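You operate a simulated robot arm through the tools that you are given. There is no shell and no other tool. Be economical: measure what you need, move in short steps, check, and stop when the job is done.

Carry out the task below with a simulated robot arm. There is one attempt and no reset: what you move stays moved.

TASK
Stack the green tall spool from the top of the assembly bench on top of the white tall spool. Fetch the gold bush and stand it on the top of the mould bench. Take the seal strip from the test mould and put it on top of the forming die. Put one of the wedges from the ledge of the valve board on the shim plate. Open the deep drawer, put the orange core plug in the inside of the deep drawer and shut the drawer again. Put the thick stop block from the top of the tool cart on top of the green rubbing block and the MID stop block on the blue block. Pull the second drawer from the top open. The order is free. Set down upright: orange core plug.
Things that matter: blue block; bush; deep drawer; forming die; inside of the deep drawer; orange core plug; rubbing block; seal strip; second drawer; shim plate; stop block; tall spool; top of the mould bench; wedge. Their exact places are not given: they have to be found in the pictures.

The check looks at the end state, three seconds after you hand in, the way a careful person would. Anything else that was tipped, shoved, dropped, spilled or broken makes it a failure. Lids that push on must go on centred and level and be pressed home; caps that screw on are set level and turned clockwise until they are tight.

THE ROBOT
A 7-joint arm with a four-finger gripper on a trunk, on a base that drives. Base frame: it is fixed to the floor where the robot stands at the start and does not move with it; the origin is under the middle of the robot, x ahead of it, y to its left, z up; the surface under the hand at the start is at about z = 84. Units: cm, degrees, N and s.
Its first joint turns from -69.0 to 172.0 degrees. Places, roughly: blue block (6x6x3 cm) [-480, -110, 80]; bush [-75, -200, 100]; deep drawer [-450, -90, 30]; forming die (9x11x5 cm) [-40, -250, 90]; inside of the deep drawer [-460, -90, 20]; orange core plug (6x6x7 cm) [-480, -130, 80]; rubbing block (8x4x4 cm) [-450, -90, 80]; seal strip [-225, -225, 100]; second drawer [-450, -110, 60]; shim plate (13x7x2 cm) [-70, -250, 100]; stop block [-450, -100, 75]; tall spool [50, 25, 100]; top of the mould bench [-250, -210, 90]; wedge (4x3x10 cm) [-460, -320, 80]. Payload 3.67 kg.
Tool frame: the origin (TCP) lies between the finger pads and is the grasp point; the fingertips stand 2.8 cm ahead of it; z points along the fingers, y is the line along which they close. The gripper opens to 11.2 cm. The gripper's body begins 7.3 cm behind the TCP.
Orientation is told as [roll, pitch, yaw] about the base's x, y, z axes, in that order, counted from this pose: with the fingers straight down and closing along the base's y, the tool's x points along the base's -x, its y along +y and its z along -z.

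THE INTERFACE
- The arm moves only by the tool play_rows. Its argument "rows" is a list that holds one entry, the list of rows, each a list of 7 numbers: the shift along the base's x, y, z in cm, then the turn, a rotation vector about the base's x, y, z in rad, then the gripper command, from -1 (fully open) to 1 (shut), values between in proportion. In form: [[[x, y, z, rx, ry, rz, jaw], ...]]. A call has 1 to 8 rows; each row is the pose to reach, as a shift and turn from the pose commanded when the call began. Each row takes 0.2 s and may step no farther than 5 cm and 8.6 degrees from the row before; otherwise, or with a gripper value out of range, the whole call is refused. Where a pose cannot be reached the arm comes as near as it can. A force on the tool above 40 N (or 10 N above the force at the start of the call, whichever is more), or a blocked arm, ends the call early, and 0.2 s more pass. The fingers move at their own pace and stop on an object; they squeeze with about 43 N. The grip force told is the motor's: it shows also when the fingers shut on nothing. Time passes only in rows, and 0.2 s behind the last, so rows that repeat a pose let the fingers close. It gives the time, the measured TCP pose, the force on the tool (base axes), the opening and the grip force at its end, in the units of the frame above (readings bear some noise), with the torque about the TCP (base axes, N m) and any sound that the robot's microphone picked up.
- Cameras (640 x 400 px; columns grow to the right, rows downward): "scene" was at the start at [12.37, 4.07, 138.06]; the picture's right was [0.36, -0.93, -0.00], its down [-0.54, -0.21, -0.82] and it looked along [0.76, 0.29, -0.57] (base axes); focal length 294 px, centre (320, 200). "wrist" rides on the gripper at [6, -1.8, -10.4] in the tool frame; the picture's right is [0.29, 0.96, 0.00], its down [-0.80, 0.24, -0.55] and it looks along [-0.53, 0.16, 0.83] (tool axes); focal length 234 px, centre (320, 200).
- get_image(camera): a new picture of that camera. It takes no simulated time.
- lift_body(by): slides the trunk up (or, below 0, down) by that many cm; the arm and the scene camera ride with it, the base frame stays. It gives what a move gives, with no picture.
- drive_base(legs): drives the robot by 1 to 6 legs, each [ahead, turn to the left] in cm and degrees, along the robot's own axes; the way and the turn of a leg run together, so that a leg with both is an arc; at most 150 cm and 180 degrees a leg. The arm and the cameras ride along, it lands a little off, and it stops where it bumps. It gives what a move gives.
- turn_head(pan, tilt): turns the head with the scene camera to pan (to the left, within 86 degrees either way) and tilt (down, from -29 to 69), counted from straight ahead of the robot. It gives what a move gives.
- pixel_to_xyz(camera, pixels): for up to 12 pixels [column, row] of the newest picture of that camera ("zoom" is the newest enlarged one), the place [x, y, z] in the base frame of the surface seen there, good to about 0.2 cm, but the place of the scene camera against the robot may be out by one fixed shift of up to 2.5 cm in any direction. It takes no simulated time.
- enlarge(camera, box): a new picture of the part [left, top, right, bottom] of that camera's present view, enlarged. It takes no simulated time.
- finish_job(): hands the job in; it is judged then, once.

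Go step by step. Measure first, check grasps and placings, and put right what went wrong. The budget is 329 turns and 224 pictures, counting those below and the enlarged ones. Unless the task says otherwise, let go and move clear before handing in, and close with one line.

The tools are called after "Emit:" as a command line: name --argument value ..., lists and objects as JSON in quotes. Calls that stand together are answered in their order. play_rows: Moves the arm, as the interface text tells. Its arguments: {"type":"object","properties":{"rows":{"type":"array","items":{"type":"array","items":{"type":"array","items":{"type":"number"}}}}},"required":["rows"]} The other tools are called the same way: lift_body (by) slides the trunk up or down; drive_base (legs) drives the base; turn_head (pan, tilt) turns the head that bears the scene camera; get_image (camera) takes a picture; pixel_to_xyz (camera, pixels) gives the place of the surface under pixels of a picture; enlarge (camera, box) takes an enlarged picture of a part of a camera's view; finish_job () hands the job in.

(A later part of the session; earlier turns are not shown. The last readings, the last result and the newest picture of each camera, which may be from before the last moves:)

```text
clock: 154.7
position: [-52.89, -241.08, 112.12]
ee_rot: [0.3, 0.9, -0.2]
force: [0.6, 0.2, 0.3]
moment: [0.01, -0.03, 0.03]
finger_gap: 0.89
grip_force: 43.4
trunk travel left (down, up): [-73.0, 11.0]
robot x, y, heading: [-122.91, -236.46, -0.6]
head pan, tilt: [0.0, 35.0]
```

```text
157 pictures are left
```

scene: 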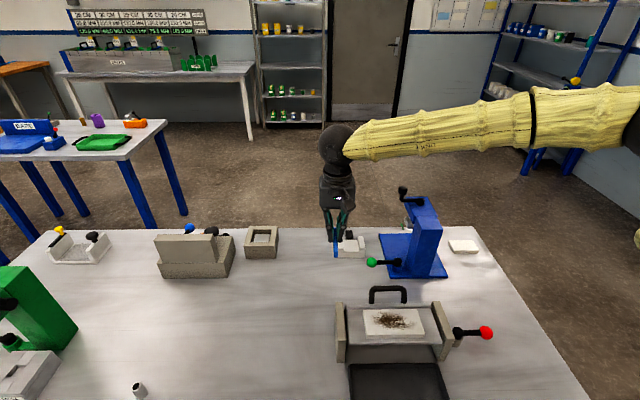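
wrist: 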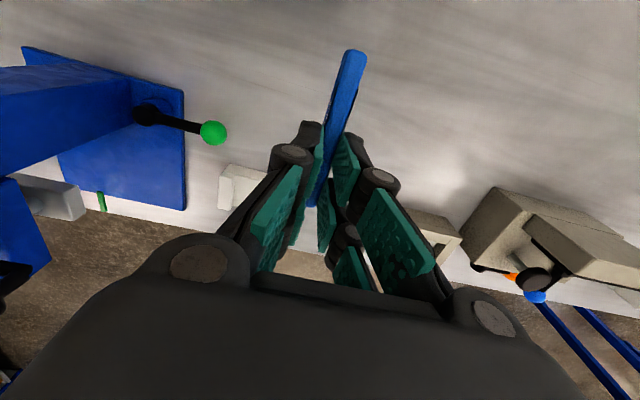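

Emit:
play_rows --rows '[[[-4, 3, 0, 0, 0, 0, 1], [-8, 6, 0, 0, 0, 0, 1], [-10, 7, 0, 0, 0, 0, 1]]]'

Emit:
get_image --camera "wrist"

Emit:
enlarge --camera "scene" --box '[300, 190, 460, 290]'

```text
clock: 155.5
position: [-62.83, -234.07, 112.15]
ee_rot: [0.4, 0.9, -0.3]
force: [0.4, -0.3, -0.5]
moment: [0.02, -0.01, -0.04]
finger_gap: 0.89
grip_force: 42.7
trunk travel left (down, up): [-73.0, 11.0]
robot x, y, heading: [-122.77, -236.35, -0.7]
head pan, tilt: [0.0, 35.0]
```

```text
156 pictures are left
```

wrist: 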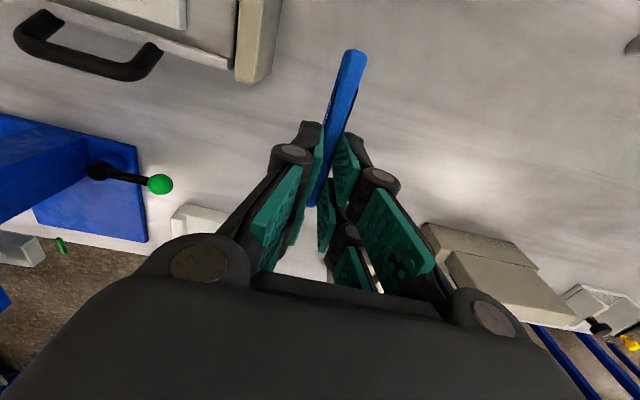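

```text
4.00 times, centred on (380, 240) of scene
```

zoom: 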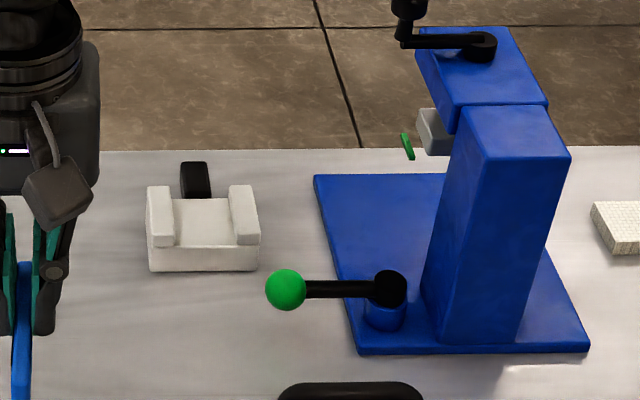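

Emit:
pixel_to_xyz --camera "zoom" --pixels '[[205, 220], [205, 243], [205, 203], [175, 230], [232, 230], [160, 190], [243, 190], [195, 195], [195, 168], [205, 265], [285, 290], [20, 280]]'

Emit:
enlarge --camera "scene" --box '[330, 225, 375, 265]'

```text
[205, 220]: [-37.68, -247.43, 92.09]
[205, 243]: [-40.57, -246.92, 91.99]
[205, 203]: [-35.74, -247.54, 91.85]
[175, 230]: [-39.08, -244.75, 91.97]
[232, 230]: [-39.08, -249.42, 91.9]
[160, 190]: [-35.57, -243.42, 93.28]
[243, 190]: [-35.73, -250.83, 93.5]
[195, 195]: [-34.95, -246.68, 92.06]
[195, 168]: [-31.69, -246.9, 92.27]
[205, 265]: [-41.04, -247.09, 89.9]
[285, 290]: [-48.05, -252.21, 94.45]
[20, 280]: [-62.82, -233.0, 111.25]
```

```text
10.00 times, centred on (352, 245) of scene
```

zoom: 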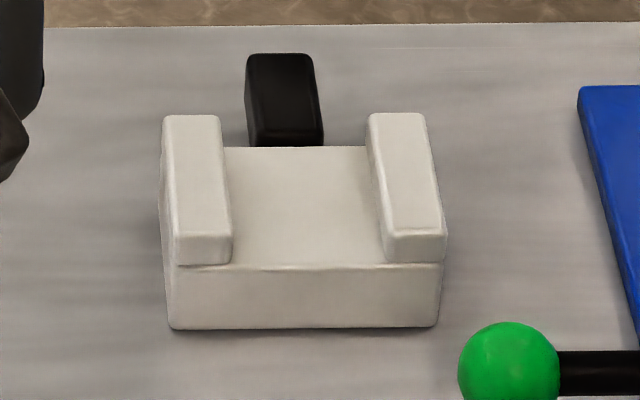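

Emit:
pixel_to_xyz --camera "wrist" --pixels '[[160, 184], [156, 179], [185, 213], [178, 225], [205, 212], [350, 55], [345, 90]]'

Emit:
enlarge --camera "scene" --box '[270, 200, 350, 310]'

```text
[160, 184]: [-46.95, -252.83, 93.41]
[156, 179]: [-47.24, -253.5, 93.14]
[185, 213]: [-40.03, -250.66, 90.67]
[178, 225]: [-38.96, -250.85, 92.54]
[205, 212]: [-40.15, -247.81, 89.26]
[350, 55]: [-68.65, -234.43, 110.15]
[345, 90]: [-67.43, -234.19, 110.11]
```

```text
3.64 times, centred on (310, 255) of scene
```

zoom: 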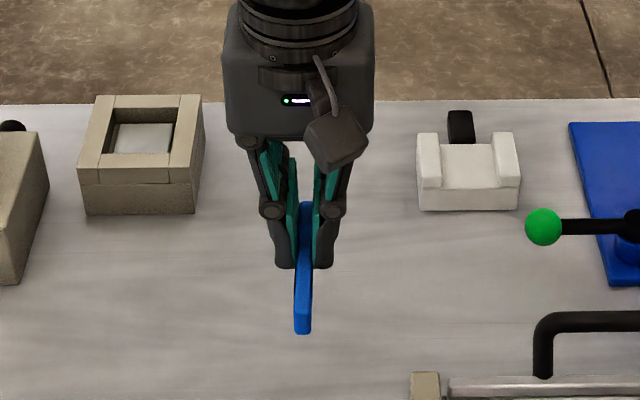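

The target strip pose has TCP at about (-36.9,-248.0), keeping the strip clear of the black handle. I'll move over it, staying high.

Emit:
play_rows --rows '[[[4, -2, 0, 0, 0, 0, 1], [8, -4, 0, 0, 0, 0, 1], [12, -6, 0, 0, -0.016, 0, 1], [16, -8.3, 0, 0, -0.016, 0, 1], [20, -10.6, -1, 0, -0.016, 0, 1], [23, -12.5, -3, 0, -0.016, 0.003, 1], [25.9, -14, -6, 0, -0.016, 0.003, 1], [25.9, -14, -9, 0, -0.016, 0.003, 1]]]'

Emit:
enlarge --camera "scene" --box '[290, 190, 420, 290]'

Emit:
get_image --camera "wrist"

```text
clock: 157.3
position: [-36.63, -248.16, 103.15]
ee_rot: [0.3, 0.0, -0.1]
force: [0.2, 0.3, 0.3]
moment: [-0.02, 0.0, -0.03]
finger_gap: 0.91
grip_force: 43.0
trunk travel left (down, up): [-73.0, 11.0]
robot x, y, heading: [-123.12, -237.01, -0.6]
head pan, tilt: [0.0, 35.0]
```

```text
4.00 times, centred on (355, 240) of scene
```

zoom: 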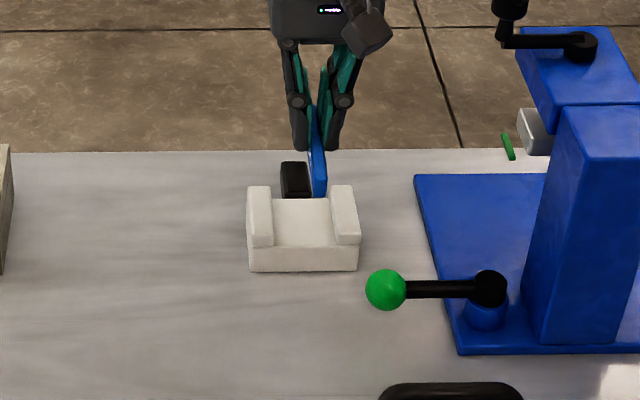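

```text
151 pictures are left
```

wrist: 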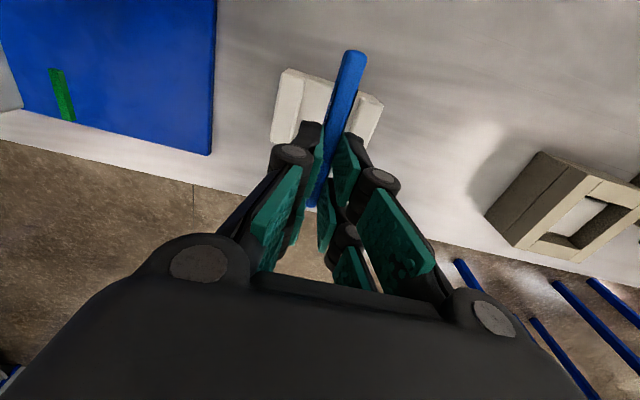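

Emit:
pixel_to_xyz --camera "wrist" --pixels '[[285, 100], [372, 107], [325, 85], [318, 100], [277, 100], [298, 100], [360, 100], [380, 108], [308, 80]]'

Emit:
enlarge --camera "wrist" --box '[250, 40, 410, 160]'

```text
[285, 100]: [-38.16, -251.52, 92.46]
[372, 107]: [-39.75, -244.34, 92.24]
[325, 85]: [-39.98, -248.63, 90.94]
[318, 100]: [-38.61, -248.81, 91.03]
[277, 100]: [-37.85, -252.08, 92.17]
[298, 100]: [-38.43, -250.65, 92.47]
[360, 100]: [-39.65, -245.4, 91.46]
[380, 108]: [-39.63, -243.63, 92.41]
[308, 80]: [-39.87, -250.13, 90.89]
```

```text
3.33 times, centred on (330, 100) of wrist
```

zoom: 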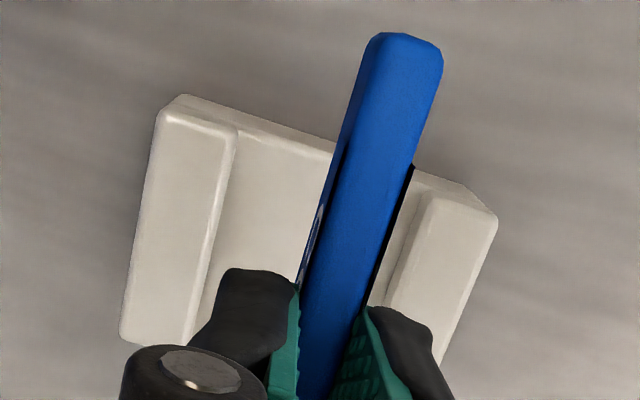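

The die's centre is y≈-247.9 and the flat is at z 90.95. I'll lower until contact.

Emit:
play_rows --rows '[[[-0.2, 0.2, -3, 0, 0, 0, 1], [-0.2, 0.2, -5.5, 0, 0, 0, 1], [-0.2, 0.2, -6.5, 0, 0, 0, 1], [-0.2, 0.2, -7, 0, 0, 0, 1], [-0.2, 0.2, -7.4, 0, 0, 0, 1], [-0.2, 0.2, -7.8, 0, 0, 0, 1]]]'

Emit:
enlarge --camera "scene" --box '[310, 210, 400, 280]'

```text
clock: 158.7
position: [-36.92, -248.12, 95.26]
ee_rot: [0.3, 0.0, 0.1]
force: [0.6, -0.1, 0.2]
moment: [-0.02, 0.01, -0.01]
finger_gap: 0.91
grip_force: 43.2
trunk travel left (down, up): [-73.0, 11.0]
robot x, y, heading: [-122.52, -236.71, -0.6]
head pan, tilt: [0.0, 35.0]
```

```text
5.71 times, centred on (355, 245) of scene
```

zoom: 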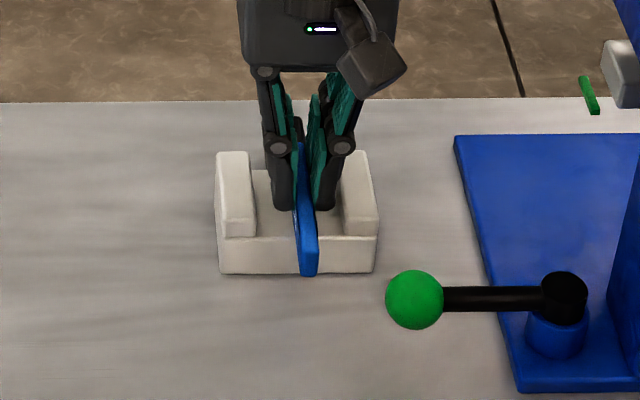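

Emit:
play_rows --rows '[[[0, 0.2, -0.2, 0, 0, 0, 1], [0, 0.2, -0.4, 0, 0, 0, 1], [0, 0.2, -0.6, 0, 0, 0, 1], [0, 0.2, -0.8, 0, 0, 0, 1], [0, 0.2, -1.0, 0, 0, 0, 1], [0, 0.2, -1.2, 0, 0, 0, 1]]]'

Emit:
enlarge --camera "scene" --box '[310, 210, 400, 280]'

```text
clock: 159.8
position: [-36.8, -247.76, 94.92]
ee_rot: [0.4, -0.4, -0.1]
force: [-4.2, -1.7, 16.4]
moment: [-0.06, 0.41, 0.0]
finger_gap: 0.93
grip_force: 42.9
trunk travel left (down, up): [-73.0, 11.0]
robot x, y, heading: [-123.19, -236.34, -1.0]
head pan, tilt: [0.0, 35.0]
stopped in row 5: the force on the tool passed its limit at 40 N (the readings are from after the stop); the commanded pose is now the measured one
```

```text
5.71 times, centred on (355, 245) of scene
```

zoom: 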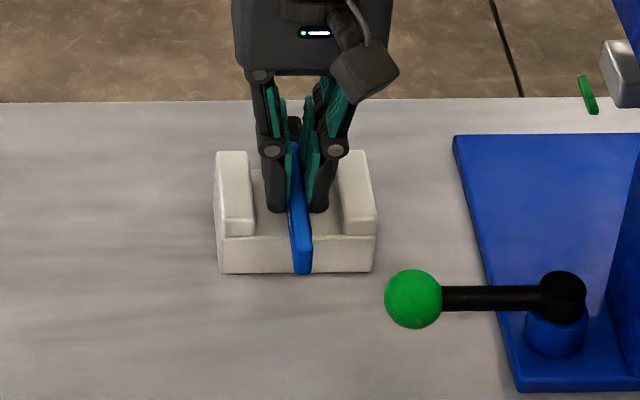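

Contact at z 94.9. I'll ease off slightly, open a little and lift.

Emit:
play_rows --rows '[[[0, 0, 0.1, 0, 0.005, 0, 1], [0, 0, 0.1, 0, 0.005, 0, 0.8], [0, 0, 0.1, 0, 0.005, 0, 0.65], [0, 0, 0.1, 0, 0.005, 0, 0.65], [0, 0, 3, 0, 0.005, 0, 0.65], [0, 0, 7, 0, 0.005, 0, 0.65], [0, 0, 11, 0, 0.005, 0, 0.65]]]'

Emit:
enlarge --camera "scene" --box '[310, 210, 400, 280]'

Emit:
get_image --camera "wrist"

```text
clock: 161.4
position: [-36.98, -247.36, 105.85]
ee_rot: [0.3, 0.1, -0.2]
force: [-0.9, -0.1, 0.2]
moment: [0.0, -0.01, -0.01]
finger_gap: 1.96
grip_force: 0.0
trunk travel left (down, up): [-73.0, 11.0]
robot x, y, heading: [-122.88, -236.74, -0.9]
head pan, tilt: [0.0, 35.0]
```

```text
5.71 times, centred on (355, 245) of scene
```

zoom: 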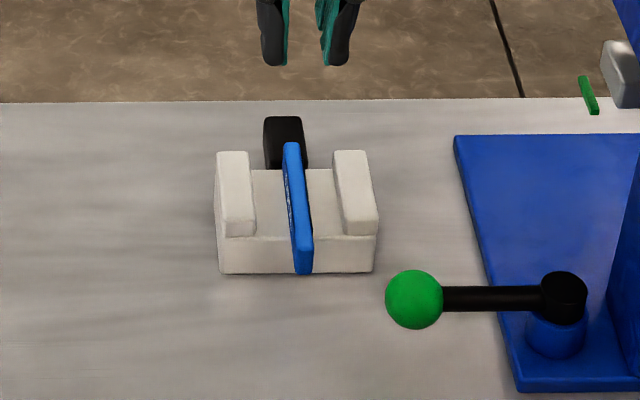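

```text
146 pictures are left
```

wrist: 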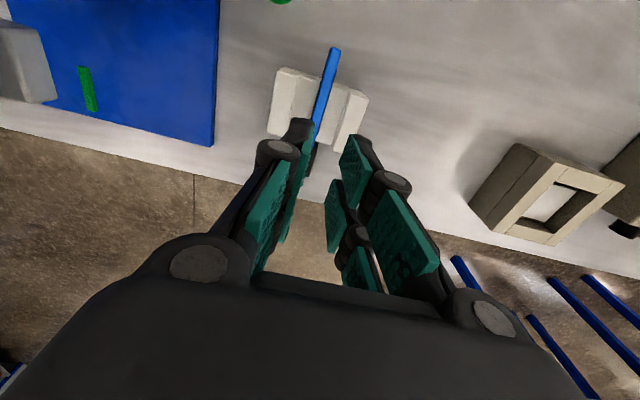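

The strip stands on the die. I'll retract carefully and then head west to the valve board for the wedge.

Emit:
play_rows --rows '[[[-2, 2, 3, 0, 0, 0, 0], [-5, 4, 6, 0, 0, 0, 0], [-9, 6, 7, 0, 0, 0, 0], [-13, 8, 7, 0, 0, 0, 0], [-17, 9.5, 7, 0, 0, 0, 0], [-21, 10.5, 7, 0, 0, 0, 0], [-25, 11, 7, 0, 0, 0, 0], [-29, 11, 7, 0, 0, 0, 0]]]'

Emit:
play_rows --rows '[[[-4.5, 0, 0, 0, 0, 0, 0], [-9, 0, 0, 0, 0, 0, 0], [-13, 0, 0, 0, 0, 0, 0]]]'

Emit:
drive_base --legs '[[-30, 0], [0, -90]]'

Emit:
turn_head --pan -50 --tilt 15

Emit:
get_image --camera "scene"

```text
clock: 163.2
position: [-66.2, -236.92, 112.44]
ee_rot: [0.5, 0.0, -0.1]
force: [-0.9, -0.4, -0.3]
moment: [-0.02, -0.02, -0.01]
finger_gap: 5.59
grip_force: 0.0
trunk travel left (down, up): [-73.0, 11.0]
robot x, y, heading: [-122.81, -236.62, -0.7]
head pan, tilt: [0.0, 35.0]
```

```text
clock: 164.0
position: [-79.29, -236.59, 112.67]
ee_rot: [0.4, -0.1, -0.1]
force: [-1.0, 0.0, -0.2]
moment: [-0.01, -0.05, 0.01]
finger_gap: 5.6
grip_force: 0.0
trunk travel left (down, up): [-73.0, 11.0]
robot x, y, heading: [-122.86, -236.95, -0.7]
head pan, tilt: [0.0, 35.0]
```

```text
clock: 169.8
position: [-151.57, -279.94, 112.78]
ee_rot: [0.4, 0.0, -88.1]
force: [0.8, -0.2, 0.2]
moment: [-0.01, 0.0, 0.0]
finger_gap: 5.62
grip_force: 0.0
trunk travel left (down, up): [-73.0, 11.0]
robot x, y, heading: [-153.01, -236.24, -88.8]
head pan, tilt: [0.0, 35.0]
```

```text
clock: 170.9
position: [-151.5, -279.91, 112.77]
ee_rot: [0.3, 0.0, -88.1]
force: [-0.1, -0.2, -0.5]
moment: [-0.03, -0.03, 0.01]
finger_gap: 5.6
grip_force: 0.1
trunk travel left (down, up): [-73.0, 11.0]
robot x, y, heading: [-153.56, -236.46, -88.4]
head pan, tilt: [-50.0, 15.0]
```

```text
145 pictures are left
```

scene: 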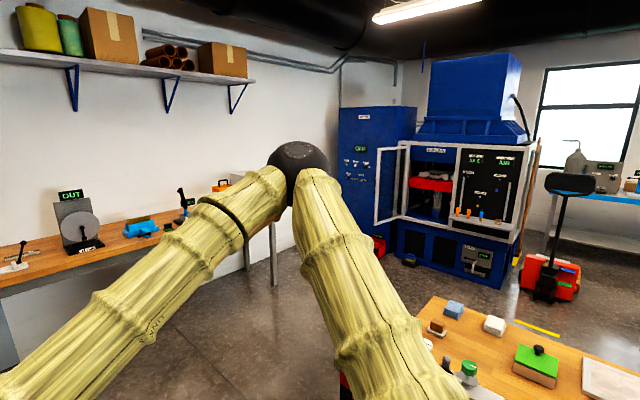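

Emit:
pixel_to_xyz --camera "scene" --pixels '[[482, 215], [458, 212], [505, 220], [395, 160], [545, 290], [455, 290], [400, 250], [270, 270], [420, 310], [590, 250], [560, 290]]'

Emit:
enlarge --camera "scene" --box '[370, 120, 610, 300]'

```text
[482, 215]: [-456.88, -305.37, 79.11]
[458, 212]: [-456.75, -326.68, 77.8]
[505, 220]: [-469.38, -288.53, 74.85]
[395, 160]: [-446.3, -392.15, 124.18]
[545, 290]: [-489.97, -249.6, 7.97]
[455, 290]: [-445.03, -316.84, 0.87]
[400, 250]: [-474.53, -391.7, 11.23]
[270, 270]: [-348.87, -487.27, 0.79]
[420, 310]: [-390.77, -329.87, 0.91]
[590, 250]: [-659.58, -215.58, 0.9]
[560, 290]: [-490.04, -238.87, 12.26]
```

```text
2.22 times, centred on (490, 210) of scene
```

zoom: 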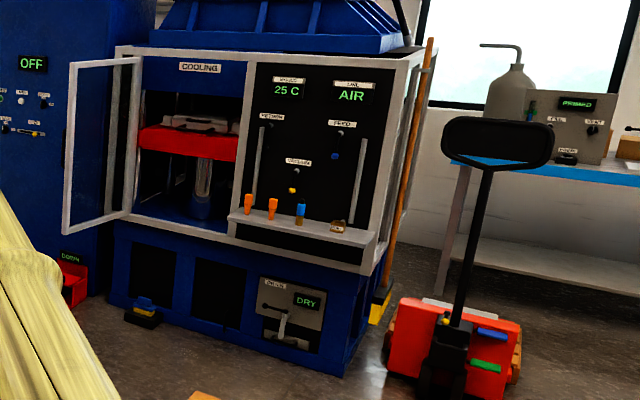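

The wedges are on the ledge at x≈-456 and y≈-305 to -327. I'll drive around the south end of the mould bench.

Emit:
drive_base --legs '[[0, -6], [100, 0], [0, -84], [110, 0]]'

Emit:
turn_head --pan 0 --tilt 20

Emit:
get_image --camera "scene"

```text
clock: 184.1
position: [-283.03, -335.42, 112.91]
ee_rot: [-0.2, 0.0, 179.0]
force: [-0.1, -0.8, -0.7]
moment: [0.11, 0.02, 0.0]
finger_gap: 5.6
grip_force: 0.0
trunk travel left (down, up): [-73.0, 11.0]
robot x, y, heading: [-239.54, -342.49, -175.3]
head pan, tilt: [-50.0, 15.0]
stopped in leg 4: the robot was blocked; the commanded pose is now the measured one
```

```text
clock: 185.3
position: [-282.79, -335.47, 112.7]
ee_rot: [0.0, -0.2, 179.3]
force: [-0.2, 0.3, 0.6]
moment: [-0.07, -0.01, -0.02]
finger_gap: 5.62
grip_force: 0.0
trunk travel left (down, up): [-73.0, 11.0]
robot x, y, heading: [-239.83, -342.12, -175.1]
head pan, tilt: [0.0, 20.0]
```

```text
143 pictures are left
```

scene: 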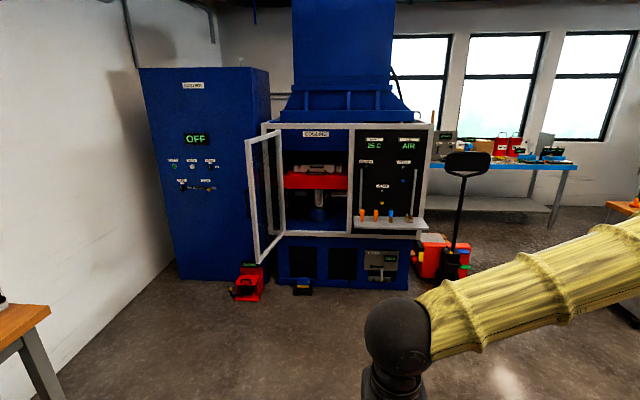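

The base was blocked here, so I'll look down to find the obstacle.

Emit:
turn_head --pan 60 --tilt 55

Emit:
get_image --camera "scene"

Emit:
turn_head --pan 0 --tilt 65

Emit:
get_image --camera "scene"

Emit:
turn_head --pan -60 --tilt 55

Emit:
get_image --camera "scene"

```text
clock: 186.6
position: [-282.87, -336.03, 112.74]
ee_rot: [-0.2, -0.4, 179.2]
force: [0.2, 0.3, 0.2]
moment: [-0.02, -0.02, 0.04]
finger_gap: 5.6
grip_force: 0.0
trunk travel left (down, up): [-73.0, 11.0]
robot x, y, heading: [-240.27, -342.42, -175.4]
head pan, tilt: [60.0, 55.0]
```

```text
142 pictures are left
```

scene: 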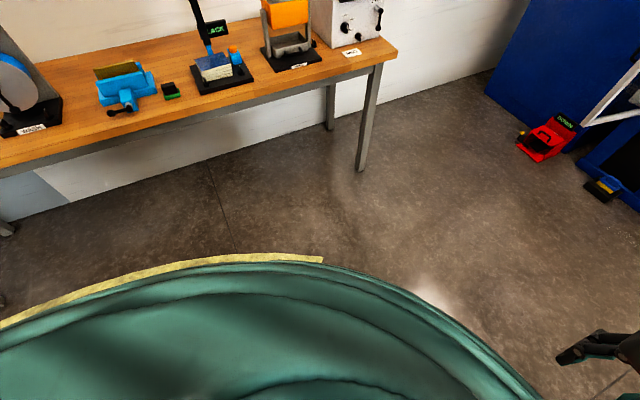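

```text
clock: 187.9
position: [-282.79, -336.06, 112.81]
ee_rot: [-0.1, -0.3, 179.2]
force: [-0.1, -0.6, -0.1]
moment: [-0.01, -0.06, 0.01]
finger_gap: 5.61
grip_force: 0.0
trunk travel left (down, up): [-73.0, 11.0]
robot x, y, heading: [-239.69, -342.11, -175.3]
head pan, tilt: [0.0, 65.0]
```

```text
141 pictures are left
```

scene: 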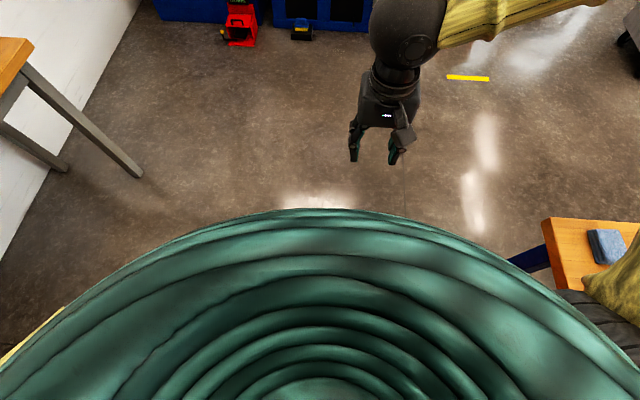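

```text
clock: 189.2
position: [-282.81, -336.0, 112.76]
ee_rot: [-0.2, -0.3, 179.2]
force: [-0.7, -0.6, -0.5]
moment: [0.0, 0.0, 0.0]
finger_gap: 5.59
grip_force: 0.1
trunk travel left (down, up): [-73.0, 11.0]
robot x, y, heading: [-239.99, -342.39, -175.3]
head pan, tilt: [-60.0, 55.0]
```

```text
140 pictures are left
```

scene: 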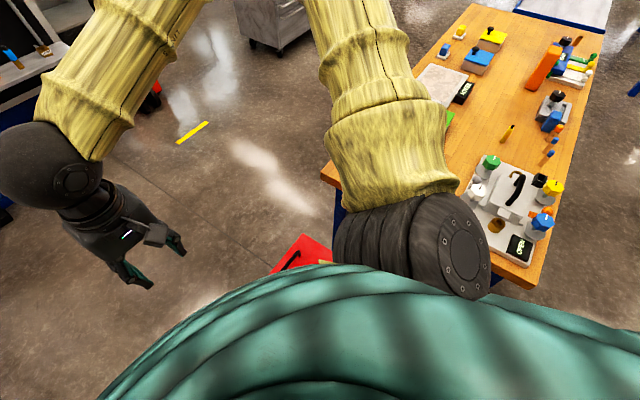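

Emit:
pixel_to_xyz --camera "scene" --pixels '[[305, 245], [275, 268], [330, 245], [320, 172], [528, 290], [430, 230], [190, 130], [270, 40]]'

Emit:
enlarge --camera "scene" --box '[240, 200, 400, 300]'

```text
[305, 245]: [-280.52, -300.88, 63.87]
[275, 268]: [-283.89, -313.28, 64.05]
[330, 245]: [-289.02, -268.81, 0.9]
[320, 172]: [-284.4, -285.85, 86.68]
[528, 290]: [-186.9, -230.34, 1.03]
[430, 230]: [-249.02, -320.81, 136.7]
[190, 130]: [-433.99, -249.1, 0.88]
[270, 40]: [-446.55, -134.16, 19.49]
```

```text
4.00 times, centred on (320, 250) of scene
```

zoom: 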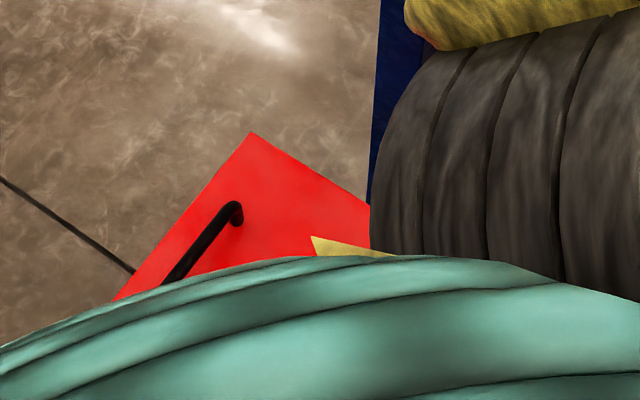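

A red cabinet's corner sits near (-255..-284,-313). I'll back off and pass it further south.

Emit:
drive_base --legs '[[-15, 0], [0, 25], [28, 0], [0, -29], [105, 0]]'

Emit:
turn_head --pan -20 --tilt 30

Emit:
get_image --camera "scene"

```text
clock: 199.9
position: [-399.62, -345.97, 112.74]
ee_rot: [-0.2, -0.3, 175.1]
force: [-0.5, -0.7, -0.2]
moment: [-0.03, -0.03, 0.03]
finger_gap: 5.58
grip_force: 0.0
trunk travel left (down, up): [-73.0, 11.0]
robot x, y, heading: [-357.38, -355.45, -179.7]
head pan, tilt: [-60.0, 55.0]
```

```text
clock: 201.0
position: [-399.72, -345.93, 112.75]
ee_rot: [-0.2, -0.3, 175.0]
force: [0.6, -0.6, -0.7]
moment: [0.01, 0.02, 0.03]
finger_gap: 5.59
grip_force: 0.0
trunk travel left (down, up): [-73.0, 11.0]
robot x, y, heading: [-357.22, -355.21, -179.6]
head pan, tilt: [-20.0, 30.0]
```

```text
138 pictures are left
```

scene: 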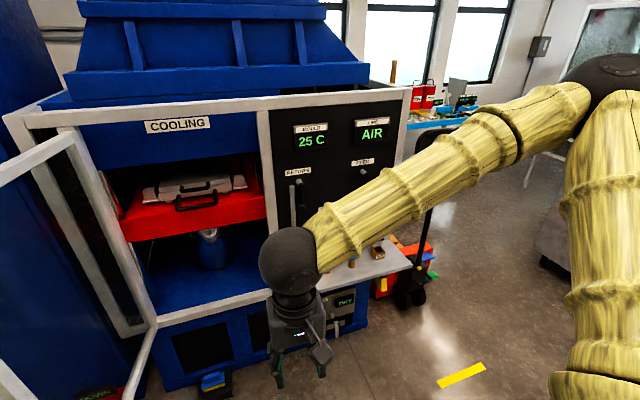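

Emit:
drive_base --legs '[[0, -58], [50, 0], [0, 58]]'

Emit:
turn_head --pan 0 --tilt 45

Emit:
get_image --camera "scene"

Emit:
get_image --camera "wrist"

```text
clock: 209.0
position: [-427.6, -304.2, 112.79]
ee_rot: [-0.2, -0.2, 175.3]
force: [1.1, -0.1, -0.7]
moment: [-0.02, 0.0, 0.01]
finger_gap: 5.61
grip_force: 0.0
trunk travel left (down, up): [-73.0, 11.0]
robot x, y, heading: [-385.36, -313.15, -178.9]
head pan, tilt: [-20.0, 30.0]
```

```text
clock: 209.9
position: [-427.51, -304.26, 112.69]
ee_rot: [-0.1, -0.3, 175.4]
force: [0.2, 0.1, 0.2]
moment: [0.01, -0.01, 0.0]
finger_gap: 5.6
grip_force: 0.0
trunk travel left (down, up): [-73.0, 11.0]
robot x, y, heading: [-385.11, -313.24, -179.0]
head pan, tilt: [0.0, 45.0]
```

```text
137 pictures are left
```

scene: 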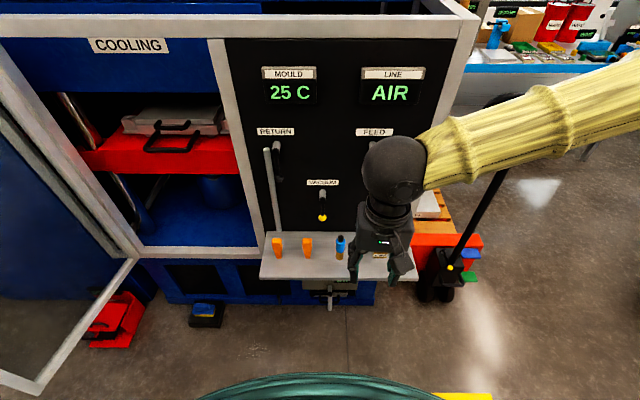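

```text
136 pictures are left
```

wrist: 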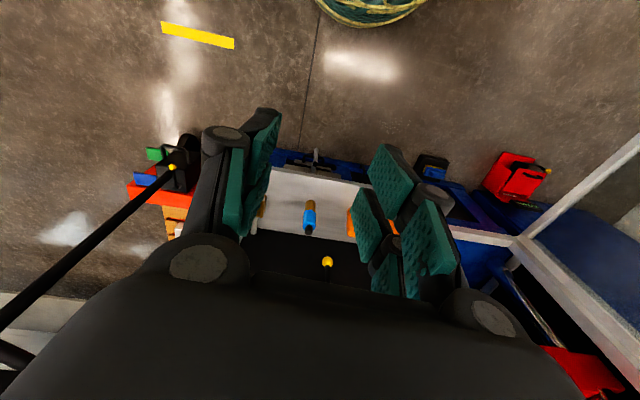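

Emit:
enlarge --camera "scene" --box '[255, 215, 415, 295]'

Emit:
pixel_to_xyz --camera "scene" --pixels '[[278, 245], [277, 240], [307, 247], [340, 247], [262, 277], [345, 277], [300, 225], [325, 205], [275, 200], [278, 256]]'

```text
4.00 times, centred on (335, 255) of scene
```

zoom: 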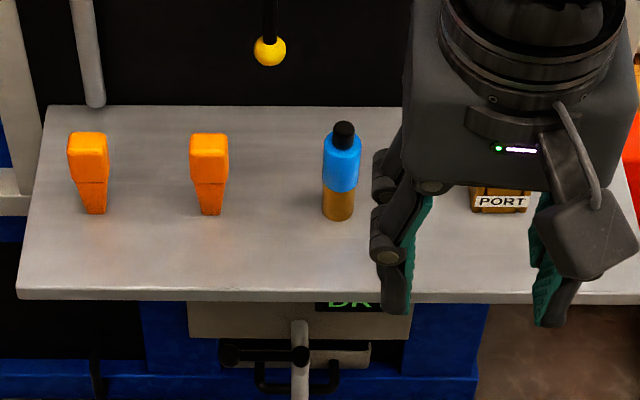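

```text
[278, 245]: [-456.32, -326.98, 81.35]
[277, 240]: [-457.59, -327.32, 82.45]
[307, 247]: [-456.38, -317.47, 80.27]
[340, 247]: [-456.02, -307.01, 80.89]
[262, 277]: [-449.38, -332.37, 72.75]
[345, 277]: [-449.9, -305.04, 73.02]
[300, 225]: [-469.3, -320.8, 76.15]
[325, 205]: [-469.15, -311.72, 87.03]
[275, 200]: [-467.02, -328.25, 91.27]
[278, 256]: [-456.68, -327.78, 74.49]
```

The orange wedges stand at about (-457.5,-327) and (-457.5,-317). I'll lower the trunk and take the right-hand one.

Emit:
lift_body --by -22

Emit:
play_rows --rows '[[[-3, -3, 1, 0, 0, 0.04, 0], [-6, -6, 2, 0, 0, 0.08, -0.1], [-9, -9, 3, 0, 0, 0.08, -0.1], [-12, -12, 4, 0, 0, 0.08, -0.1]]]'

Emit:
get_image --camera "wrist"

```text
clock: 212.2
position: [-427.61, -304.17, 90.64]
ee_rot: [-0.2, -0.3, 175.3]
force: [0.5, -0.3, 0.1]
moment: [-0.01, 0.01, 0.0]
finger_gap: 5.6
grip_force: 0.1
trunk travel left (down, up): [-51.0, 33.0]
robot x, y, heading: [-385.13, -313.61, -179.0]
head pan, tilt: [0.0, 45.0]
```

```text
clock: 213.2
position: [-440.09, -316.25, 94.86]
ee_rot: [-0.2, -0.3, 179.8]
force: [0.0, 1.0, 0.2]
moment: [0.02, 0.02, 0.0]
finger_gap: 6.18
grip_force: 0.0
trunk travel left (down, up): [-51.0, 33.0]
robot x, y, heading: [-385.26, -313.4, -179.0]
head pan, tilt: [0.0, 45.0]
```

```text
134 pictures are left
```

wrist: 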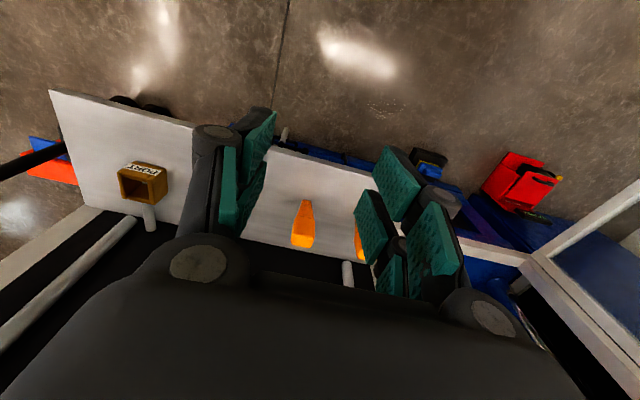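

Emit:
enlarge --camera "wrist" --box '[240, 170, 400, 280]'

Emit:
pixel_to_xyz --camera "wrist" --pixels '[[303, 240], [294, 240], [312, 240], [302, 228], [303, 246], [304, 205], [358, 240], [347, 265], [270, 200]]'

```text
3.64 times, centred on (320, 225) of wrist
```

zoom: 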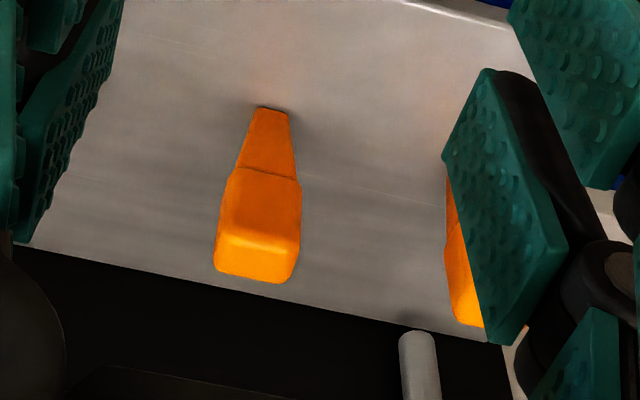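

```text
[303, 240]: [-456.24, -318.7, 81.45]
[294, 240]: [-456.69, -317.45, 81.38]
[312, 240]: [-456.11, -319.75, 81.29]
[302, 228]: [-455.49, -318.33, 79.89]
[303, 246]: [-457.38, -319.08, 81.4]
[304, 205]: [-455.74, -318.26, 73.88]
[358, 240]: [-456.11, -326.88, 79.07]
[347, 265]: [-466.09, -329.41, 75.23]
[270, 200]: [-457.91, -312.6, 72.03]
```

The wedge's head centre is about (-456.9,-318.6) and its top is at 81.4. I'll go over it and down.

Emit:
play_rows --rows '[[[-4.2, -0.8, 0, 0, 0, 0, -0.1], [-8.4, -1.6, 0, 0, 0, 0, -0.1], [-12.6, -2.3, 0, 0, 0, 0, -0.1], [-16.8, -2.35, -1, 0, 0, 0, -0.1], [-16.8, -2.35, -5.5, 0, 0, 0, -0.1], [-16.8, -2.35, -10, 0, 0, 0, -0.1], [-16.8, -2.35, -14.6, 0, 0, 0, -0.1]]]'

Emit:
get_image --camera "wrist"

```text
clock: 214.8
position: [-456.6, -318.61, 79.74]
ee_rot: [-0.2, -0.3, 179.9]
force: [-0.4, 0.7, -0.3]
moment: [0.0, -0.04, 0.0]
finger_gap: 6.14
grip_force: 0.1
trunk travel left (down, up): [-51.0, 33.0]
robot x, y, heading: [-385.24, -313.51, -179.3]
head pan, tilt: [0.0, 45.0]
```

```text
132 pictures are left
```

wrist: 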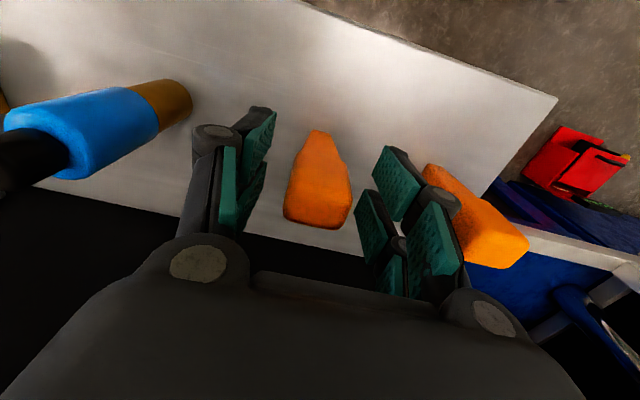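

Emit:
play_rows --rows '[[[0, 0, 0, 0, 0, 0, 0.4], [0, 0, 0, 0, 0, 0, 1], [0, 0, 0, 0, 0, 0, 1], [0, 0, 3, 0, 0, 0, 1], [0, 0, 7.5, 0, 0, 0, 1], [0, 0, 12, 0, 0, 0, 1], [1, 0, 16, 0, 0, 0, 1], [4, 0, 19, 0, 0, 0, 1]]]'

Emit:
get_image --camera "wrist"

```text
clock: 216.6
position: [-452.32, -318.19, 98.92]
ee_rot: [-0.3, -0.3, 179.9]
force: [1.1, 0.7, -1.1]
moment: [0.02, 0.06, -0.02]
finger_gap: 3.13
grip_force: 43.0
trunk travel left (down, up): [-51.0, 33.0]
robot x, y, heading: [-385.32, -313.69, -179.3]
head pan, tilt: [0.0, 45.0]
```

```text
131 pictures are left
```

wrist: 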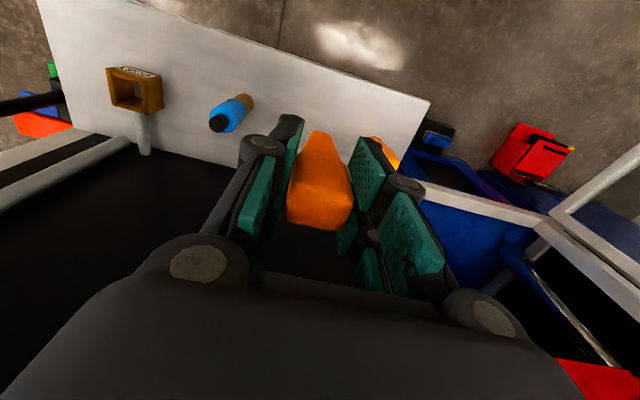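

The wedge is held. I'll retract, raise the trunk and go back to bench A's west side.

Emit:
play_rows --rows '[[[4.5, 0.8, 0, 0, 0, 0, 1], [9, 1.6, 0, 0, 0, 0, 1], [13.5, 2.4, 0, 0, 0, 0, 1], [18, 3.2, 0, 0, 0, 0, 1], [21, 4, 0, 0, 0, 0, 1]]]'

Emit:
lift_body --by 25

Emit:
drive_base --legs '[[0, 122], [47, 0], [0, 58], [150, 0]]'

```text
clock: 217.8
position: [-431.31, -314.46, 99.06]
ee_rot: [-0.2, -0.4, 179.8]
force: [0.3, -0.3, -1.0]
moment: [0.01, -0.03, -0.03]
finger_gap: 3.13
grip_force: 42.8
trunk travel left (down, up): [-51.0, 33.0]
robot x, y, heading: [-385.22, -313.37, -179.0]
head pan, tilt: [0.0, 45.0]
```

```text
clock: 220.4
position: [-431.29, -314.45, 124.09]
ee_rot: [-0.3, -0.3, 180.0]
force: [0.7, -0.1, 0.2]
moment: [-0.03, 0.01, 0.01]
finger_gap: 3.12
grip_force: 42.9
trunk travel left (down, up): [-76.0, 8.0]
robot x, y, heading: [-385.04, -313.53, -179.2]
head pan, tilt: [0.0, 45.0]
```

```text
clock: 235.0
position: [-232.35, -344.95, 123.96]
ee_rot: [-1.2, -0.3, 3.2]
force: [0.7, 0.9, -0.7]
moment: [-0.1, 0.07, 0.01]
finger_gap: 3.11
grip_force: 43.3
trunk travel left (down, up): [-76.0, 8.0]
robot x, y, heading: [-278.07, -350.88, 13.5]
head pan, tilt: [0.0, 45.0]
stopped in leg 4: the robot was blocked; the commanded pose is now the measured one
```

I touched the red cabinet again. I'll back off and pass a bit further south.

Emit:
drive_base --legs '[[-20, 0], [0, -48], [22, 0], [0, 35]]'

Emit:
turn_head --pan -40 --tilt 50

Emit:
get_image --camera "scene"

Emit:
turn_head --pan 60 --tilt 50

Emit:
get_image --camera "scene"

```text
clock: 241.7
position: [-233.94, -371.91, 124.2]
ee_rot: [-0.7, -0.5, -8.6]
force: [-0.3, 0.5, -0.4]
moment: [0.01, 0.0, 0.0]
finger_gap: 3.13
grip_force: 43.2
trunk travel left (down, up): [-76.0, 8.0]
robot x, y, heading: [-279.72, -367.52, 1.9]
head pan, tilt: [0.0, 45.0]
```

```text
clock: 242.8
position: [-233.94, -371.83, 124.19]
ee_rot: [-0.8, -0.6, -8.6]
force: [-0.4, 0.0, -1.2]
moment: [-0.01, 0.02, -0.01]
finger_gap: 3.1
grip_force: 43.5
trunk travel left (down, up): [-76.0, 8.0]
robot x, y, heading: [-279.52, -367.82, 1.9]
head pan, tilt: [-40.0, 50.0]
```

```text
130 pictures are left
```

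scene: 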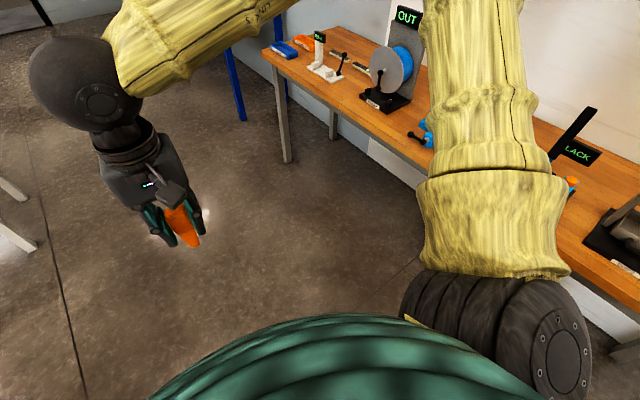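

```text
clock: 244.5
position: [-234.02, -371.97, 124.15]
ee_rot: [-0.8, -0.5, -8.7]
force: [0.2, 1.1, 0.0]
moment: [0.02, 0.01, -0.03]
finger_gap: 3.13
grip_force: 42.8
trunk travel left (down, up): [-76.0, 8.0]
robot x, y, heading: [-279.45, -368.01, 1.7]
head pan, tilt: [60.0, 50.0]
```

```text
129 pictures are left
```

scene: 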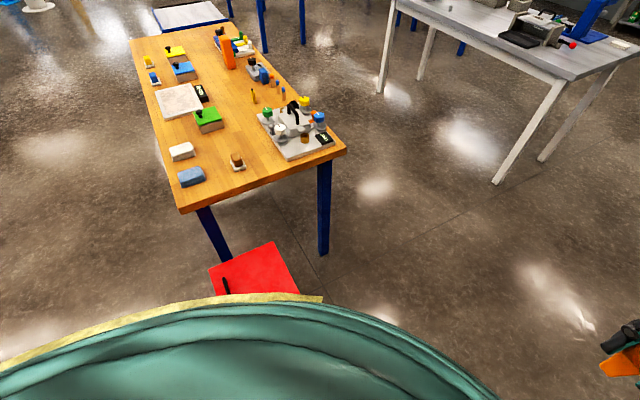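

Emit:
pixel_to_xyz --camera "scene" --pixels '[[210, 270], [273, 242], [297, 290], [215, 292], [345, 152], [492, 183]]'

```text
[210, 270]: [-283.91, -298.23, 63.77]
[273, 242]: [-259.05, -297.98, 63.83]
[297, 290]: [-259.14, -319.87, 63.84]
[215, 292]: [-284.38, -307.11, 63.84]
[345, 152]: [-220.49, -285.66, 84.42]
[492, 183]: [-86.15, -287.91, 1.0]
```

Emit:
drive_base --legs '[[145, 0], [0, 88], [117, 0], [0, -90]]'

Emit:
turn_head --pan 0 --tilt 40

Emit:
get_image --camera "scene"

Emit:
get_image --camera "wrist"

```text
clock: 264.6
position: [-87.56, -254.47, 124.14]
ee_rot: [-0.8, -0.5, -13.4]
force: [0.7, -0.4, -1.0]
moment: [0.02, -0.03, 0.05]
finger_gap: 3.12
grip_force: 42.4
trunk travel left (down, up): [-76.0, 8.0]
robot x, y, heading: [-132.69, -246.52, -3.0]
head pan, tilt: [60.0, 50.0]
```

```text
clock: 265.9
position: [-87.54, -254.44, 124.1]
ee_rot: [-0.8, -0.5, -13.4]
force: [-0.4, -0.2, 0.2]
moment: [0.0, -0.03, 0.02]
finger_gap: 3.12
grip_force: 42.6
trunk travel left (down, up): [-76.0, 8.0]
robot x, y, heading: [-132.67, -246.62, -2.8]
head pan, tilt: [0.0, 40.0]
```

```text
128 pictures are left
```

scene: 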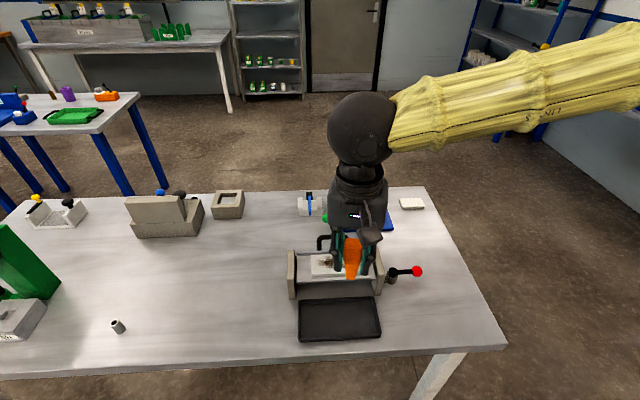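

```text
127 pictures are left
```

wrist: 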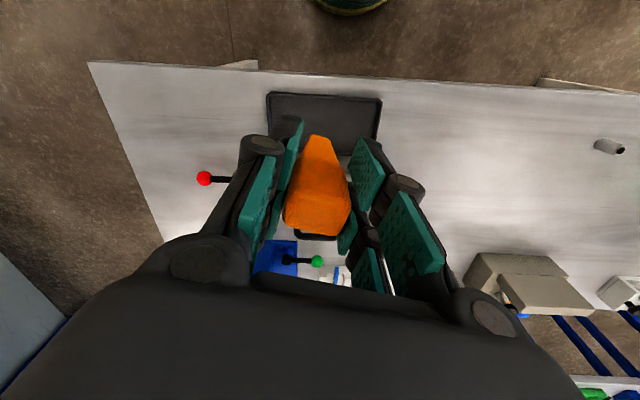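

Emit:
play_rows --rows '[[[0, 4, 0, 0, 0, 0.05, 1], [0, 8, 0, 0, 0, 0.12, 1], [0, 12, 0, 0, 0, 0.2, 1], [0, 16, -1, 0, 0, 0.235, 1]]]'

Emit:
get_image --camera "wrist"

Emit:
enlarge --camera "scene" --box '[270, 200, 430, 300]'

```text
clock: 266.9
position: [-87.57, -238.23, 123.34]
ee_rot: [-0.8, -0.3, 0.1]
force: [-1.1, 0.8, -0.4]
moment: [-0.04, 0.02, -0.01]
finger_gap: 3.12
grip_force: 43.0
trunk travel left (down, up): [-76.0, 8.0]
robot x, y, heading: [-132.7, -246.53, -3.1]
head pan, tilt: [0.0, 40.0]
```

```text
126 pictures are left
```

wrist: 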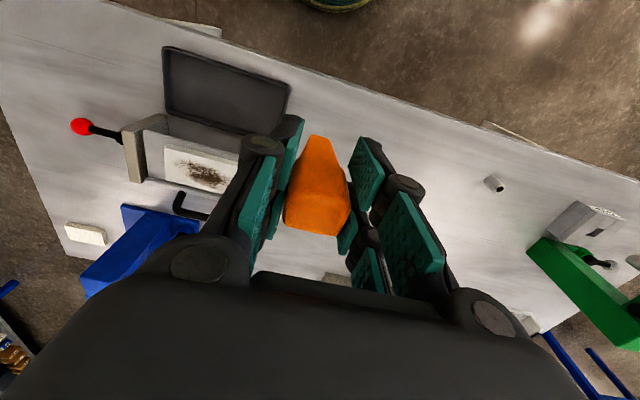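

```text
4.00 times, centred on (350, 250) of scene
```

zoom: 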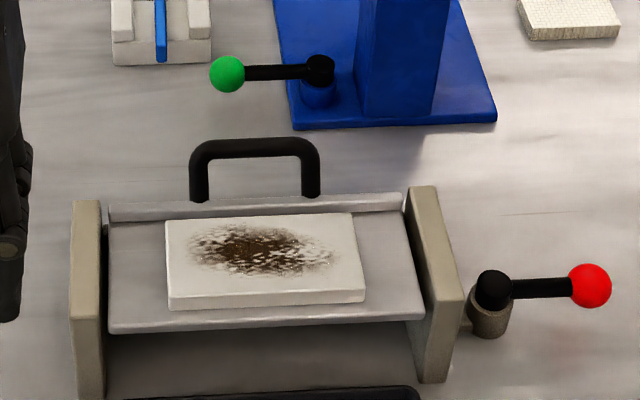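

Emit:
pixel_to_xyz --camera "zoom" --pixels '[[172, 225], [350, 218], [360, 285], [175, 293], [265, 250], [265, 300], [200, 285], [330, 285], [255, 145], [160, 45]]'

Emit:
pixel_to_xyz --camera "wrist" --pixels '[[166, 150], [168, 180], [200, 172], [215, 155], [232, 165], [185, 195]]'

```text
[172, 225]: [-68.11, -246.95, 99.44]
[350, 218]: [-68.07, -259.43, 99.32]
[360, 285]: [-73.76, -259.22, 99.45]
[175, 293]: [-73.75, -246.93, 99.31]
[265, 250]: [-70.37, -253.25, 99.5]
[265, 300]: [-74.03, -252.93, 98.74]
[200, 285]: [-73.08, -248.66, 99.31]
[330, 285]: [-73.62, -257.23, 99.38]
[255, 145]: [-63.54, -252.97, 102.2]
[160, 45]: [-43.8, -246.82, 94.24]
```

```text
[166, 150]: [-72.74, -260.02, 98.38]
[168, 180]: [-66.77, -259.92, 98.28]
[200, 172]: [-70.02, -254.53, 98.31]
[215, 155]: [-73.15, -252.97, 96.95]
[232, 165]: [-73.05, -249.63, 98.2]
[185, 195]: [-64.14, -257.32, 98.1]
```

The plate's centre is about (-70.0,-254.1) and its top is at z 98.3. I'll carry the wedge over it and level the tool.

Emit:
play_rows --rows '[[[3.3, -3, -1, 0.014, 0.005, 0, 1], [6.6, -6, -2, 0.014, 0.005, 0, 1], [9.9, -9, -3, 0.014, 0.005, 0, 1], [13.2, -12, -4, 0.014, 0.005, 0, 1], [16, -14.5, -5, 0.014, 0.005, 0, 1], [17.6, -15.9, -8, 0.014, 0.005, 0, 1], [17.6, -15.9, -12, 0.014, 0.005, 0, 1], [17.6, -15.9, -15.5, 0.014, 0.005, 0, 1]]]'

Emit:
enlarge --camera "scene" --box '[270, 180, 430, 300]'

Emit:
get_image --camera "wrist"

```text
clock: 268.7
position: [-69.74, -254.3, 107.44]
ee_rot: [-0.1, -0.1, 0.0]
force: [0.3, -0.4, -0.8]
moment: [0.02, 0.05, 0.01]
finger_gap: 3.07
grip_force: 43.3
trunk travel left (down, up): [-76.0, 8.0]
robot x, y, heading: [-133.0, -246.61, -3.0]
head pan, tilt: [0.0, 40.0]
```

```text
3.33 times, centred on (350, 240) of scene
```

zoom: 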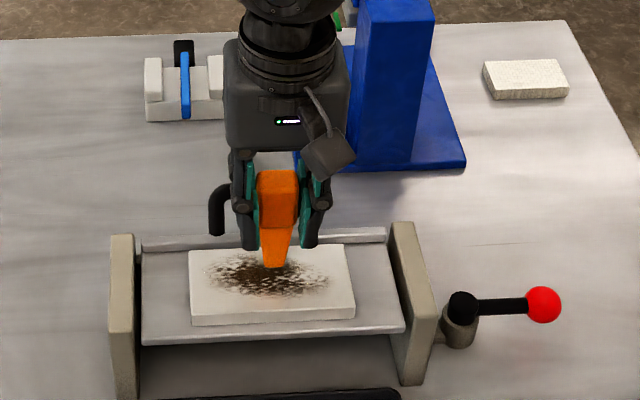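

```text
123 pictures are left
```

wrist: 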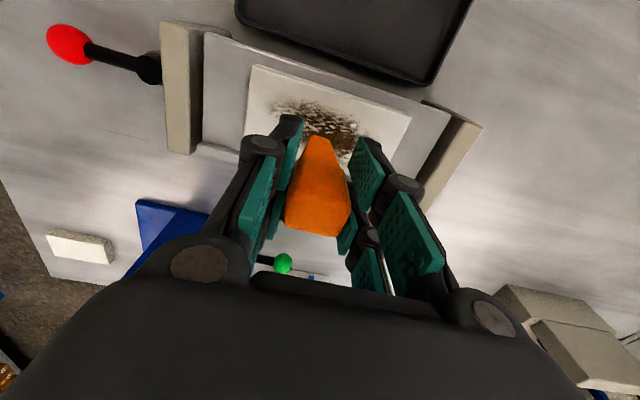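

Aligned. I'll lower gently the last 1.4 cm.

Emit:
play_rows --rows '[[[0, 0, -0.5, 0, 0, 0, 1], [0, 0, -0.9, 0, 0, 0, 1], [0, 0, -1.1, 0, 0, 0, 1], [0, 0, -1.2, 0, 0, 0, 1], [0, 0, -1.3, 0, 0, 0, 1]]]'

```text
clock: 269.9
position: [-69.84, -254.27, 106.25]
ee_rot: [0.0, -0.2, 0.0]
force: [-0.1, 0.5, -1.0]
moment: [-0.01, -0.03, 0.03]
finger_gap: 3.11
grip_force: 42.5
trunk travel left (down, up): [-76.0, 8.0]
robot x, y, heading: [-133.24, -246.65, -2.9]
head pan, tilt: [0.0, 40.0]
```

Emit:
play_rows --rows '[[[0, 0, -0.1, 0, 0, 0, 1], [0, 0, -0.2, 0, 0, 0, 1], [0, 0, -0.3, 0, 0, 0, 1], [0, 0, -0.4, 0, 0, 0, 1]]]'

Emit:
enlarge --camera "scene" --box '[300, 220, 380, 280]'

```text
clock: 270.9
position: [-69.82, -254.4, 106.19]
ee_rot: [0.1, -0.4, 0.0]
force: [1.5, -2.9, 27.4]
moment: [-0.22, -0.37, -0.05]
finger_gap: 3.13
grip_force: 42.6
trunk travel left (down, up): [-76.0, 8.0]
robot x, y, heading: [-132.95, -247.02, -2.7]
head pan, tilt: [0.0, 40.0]
```

```text
6.67 times, centred on (340, 250) of scene
```

zoom: 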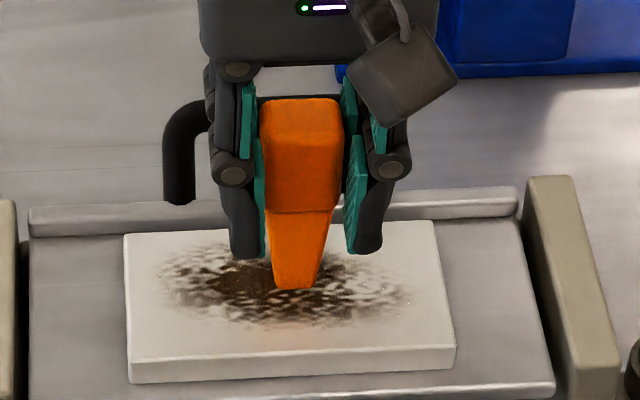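

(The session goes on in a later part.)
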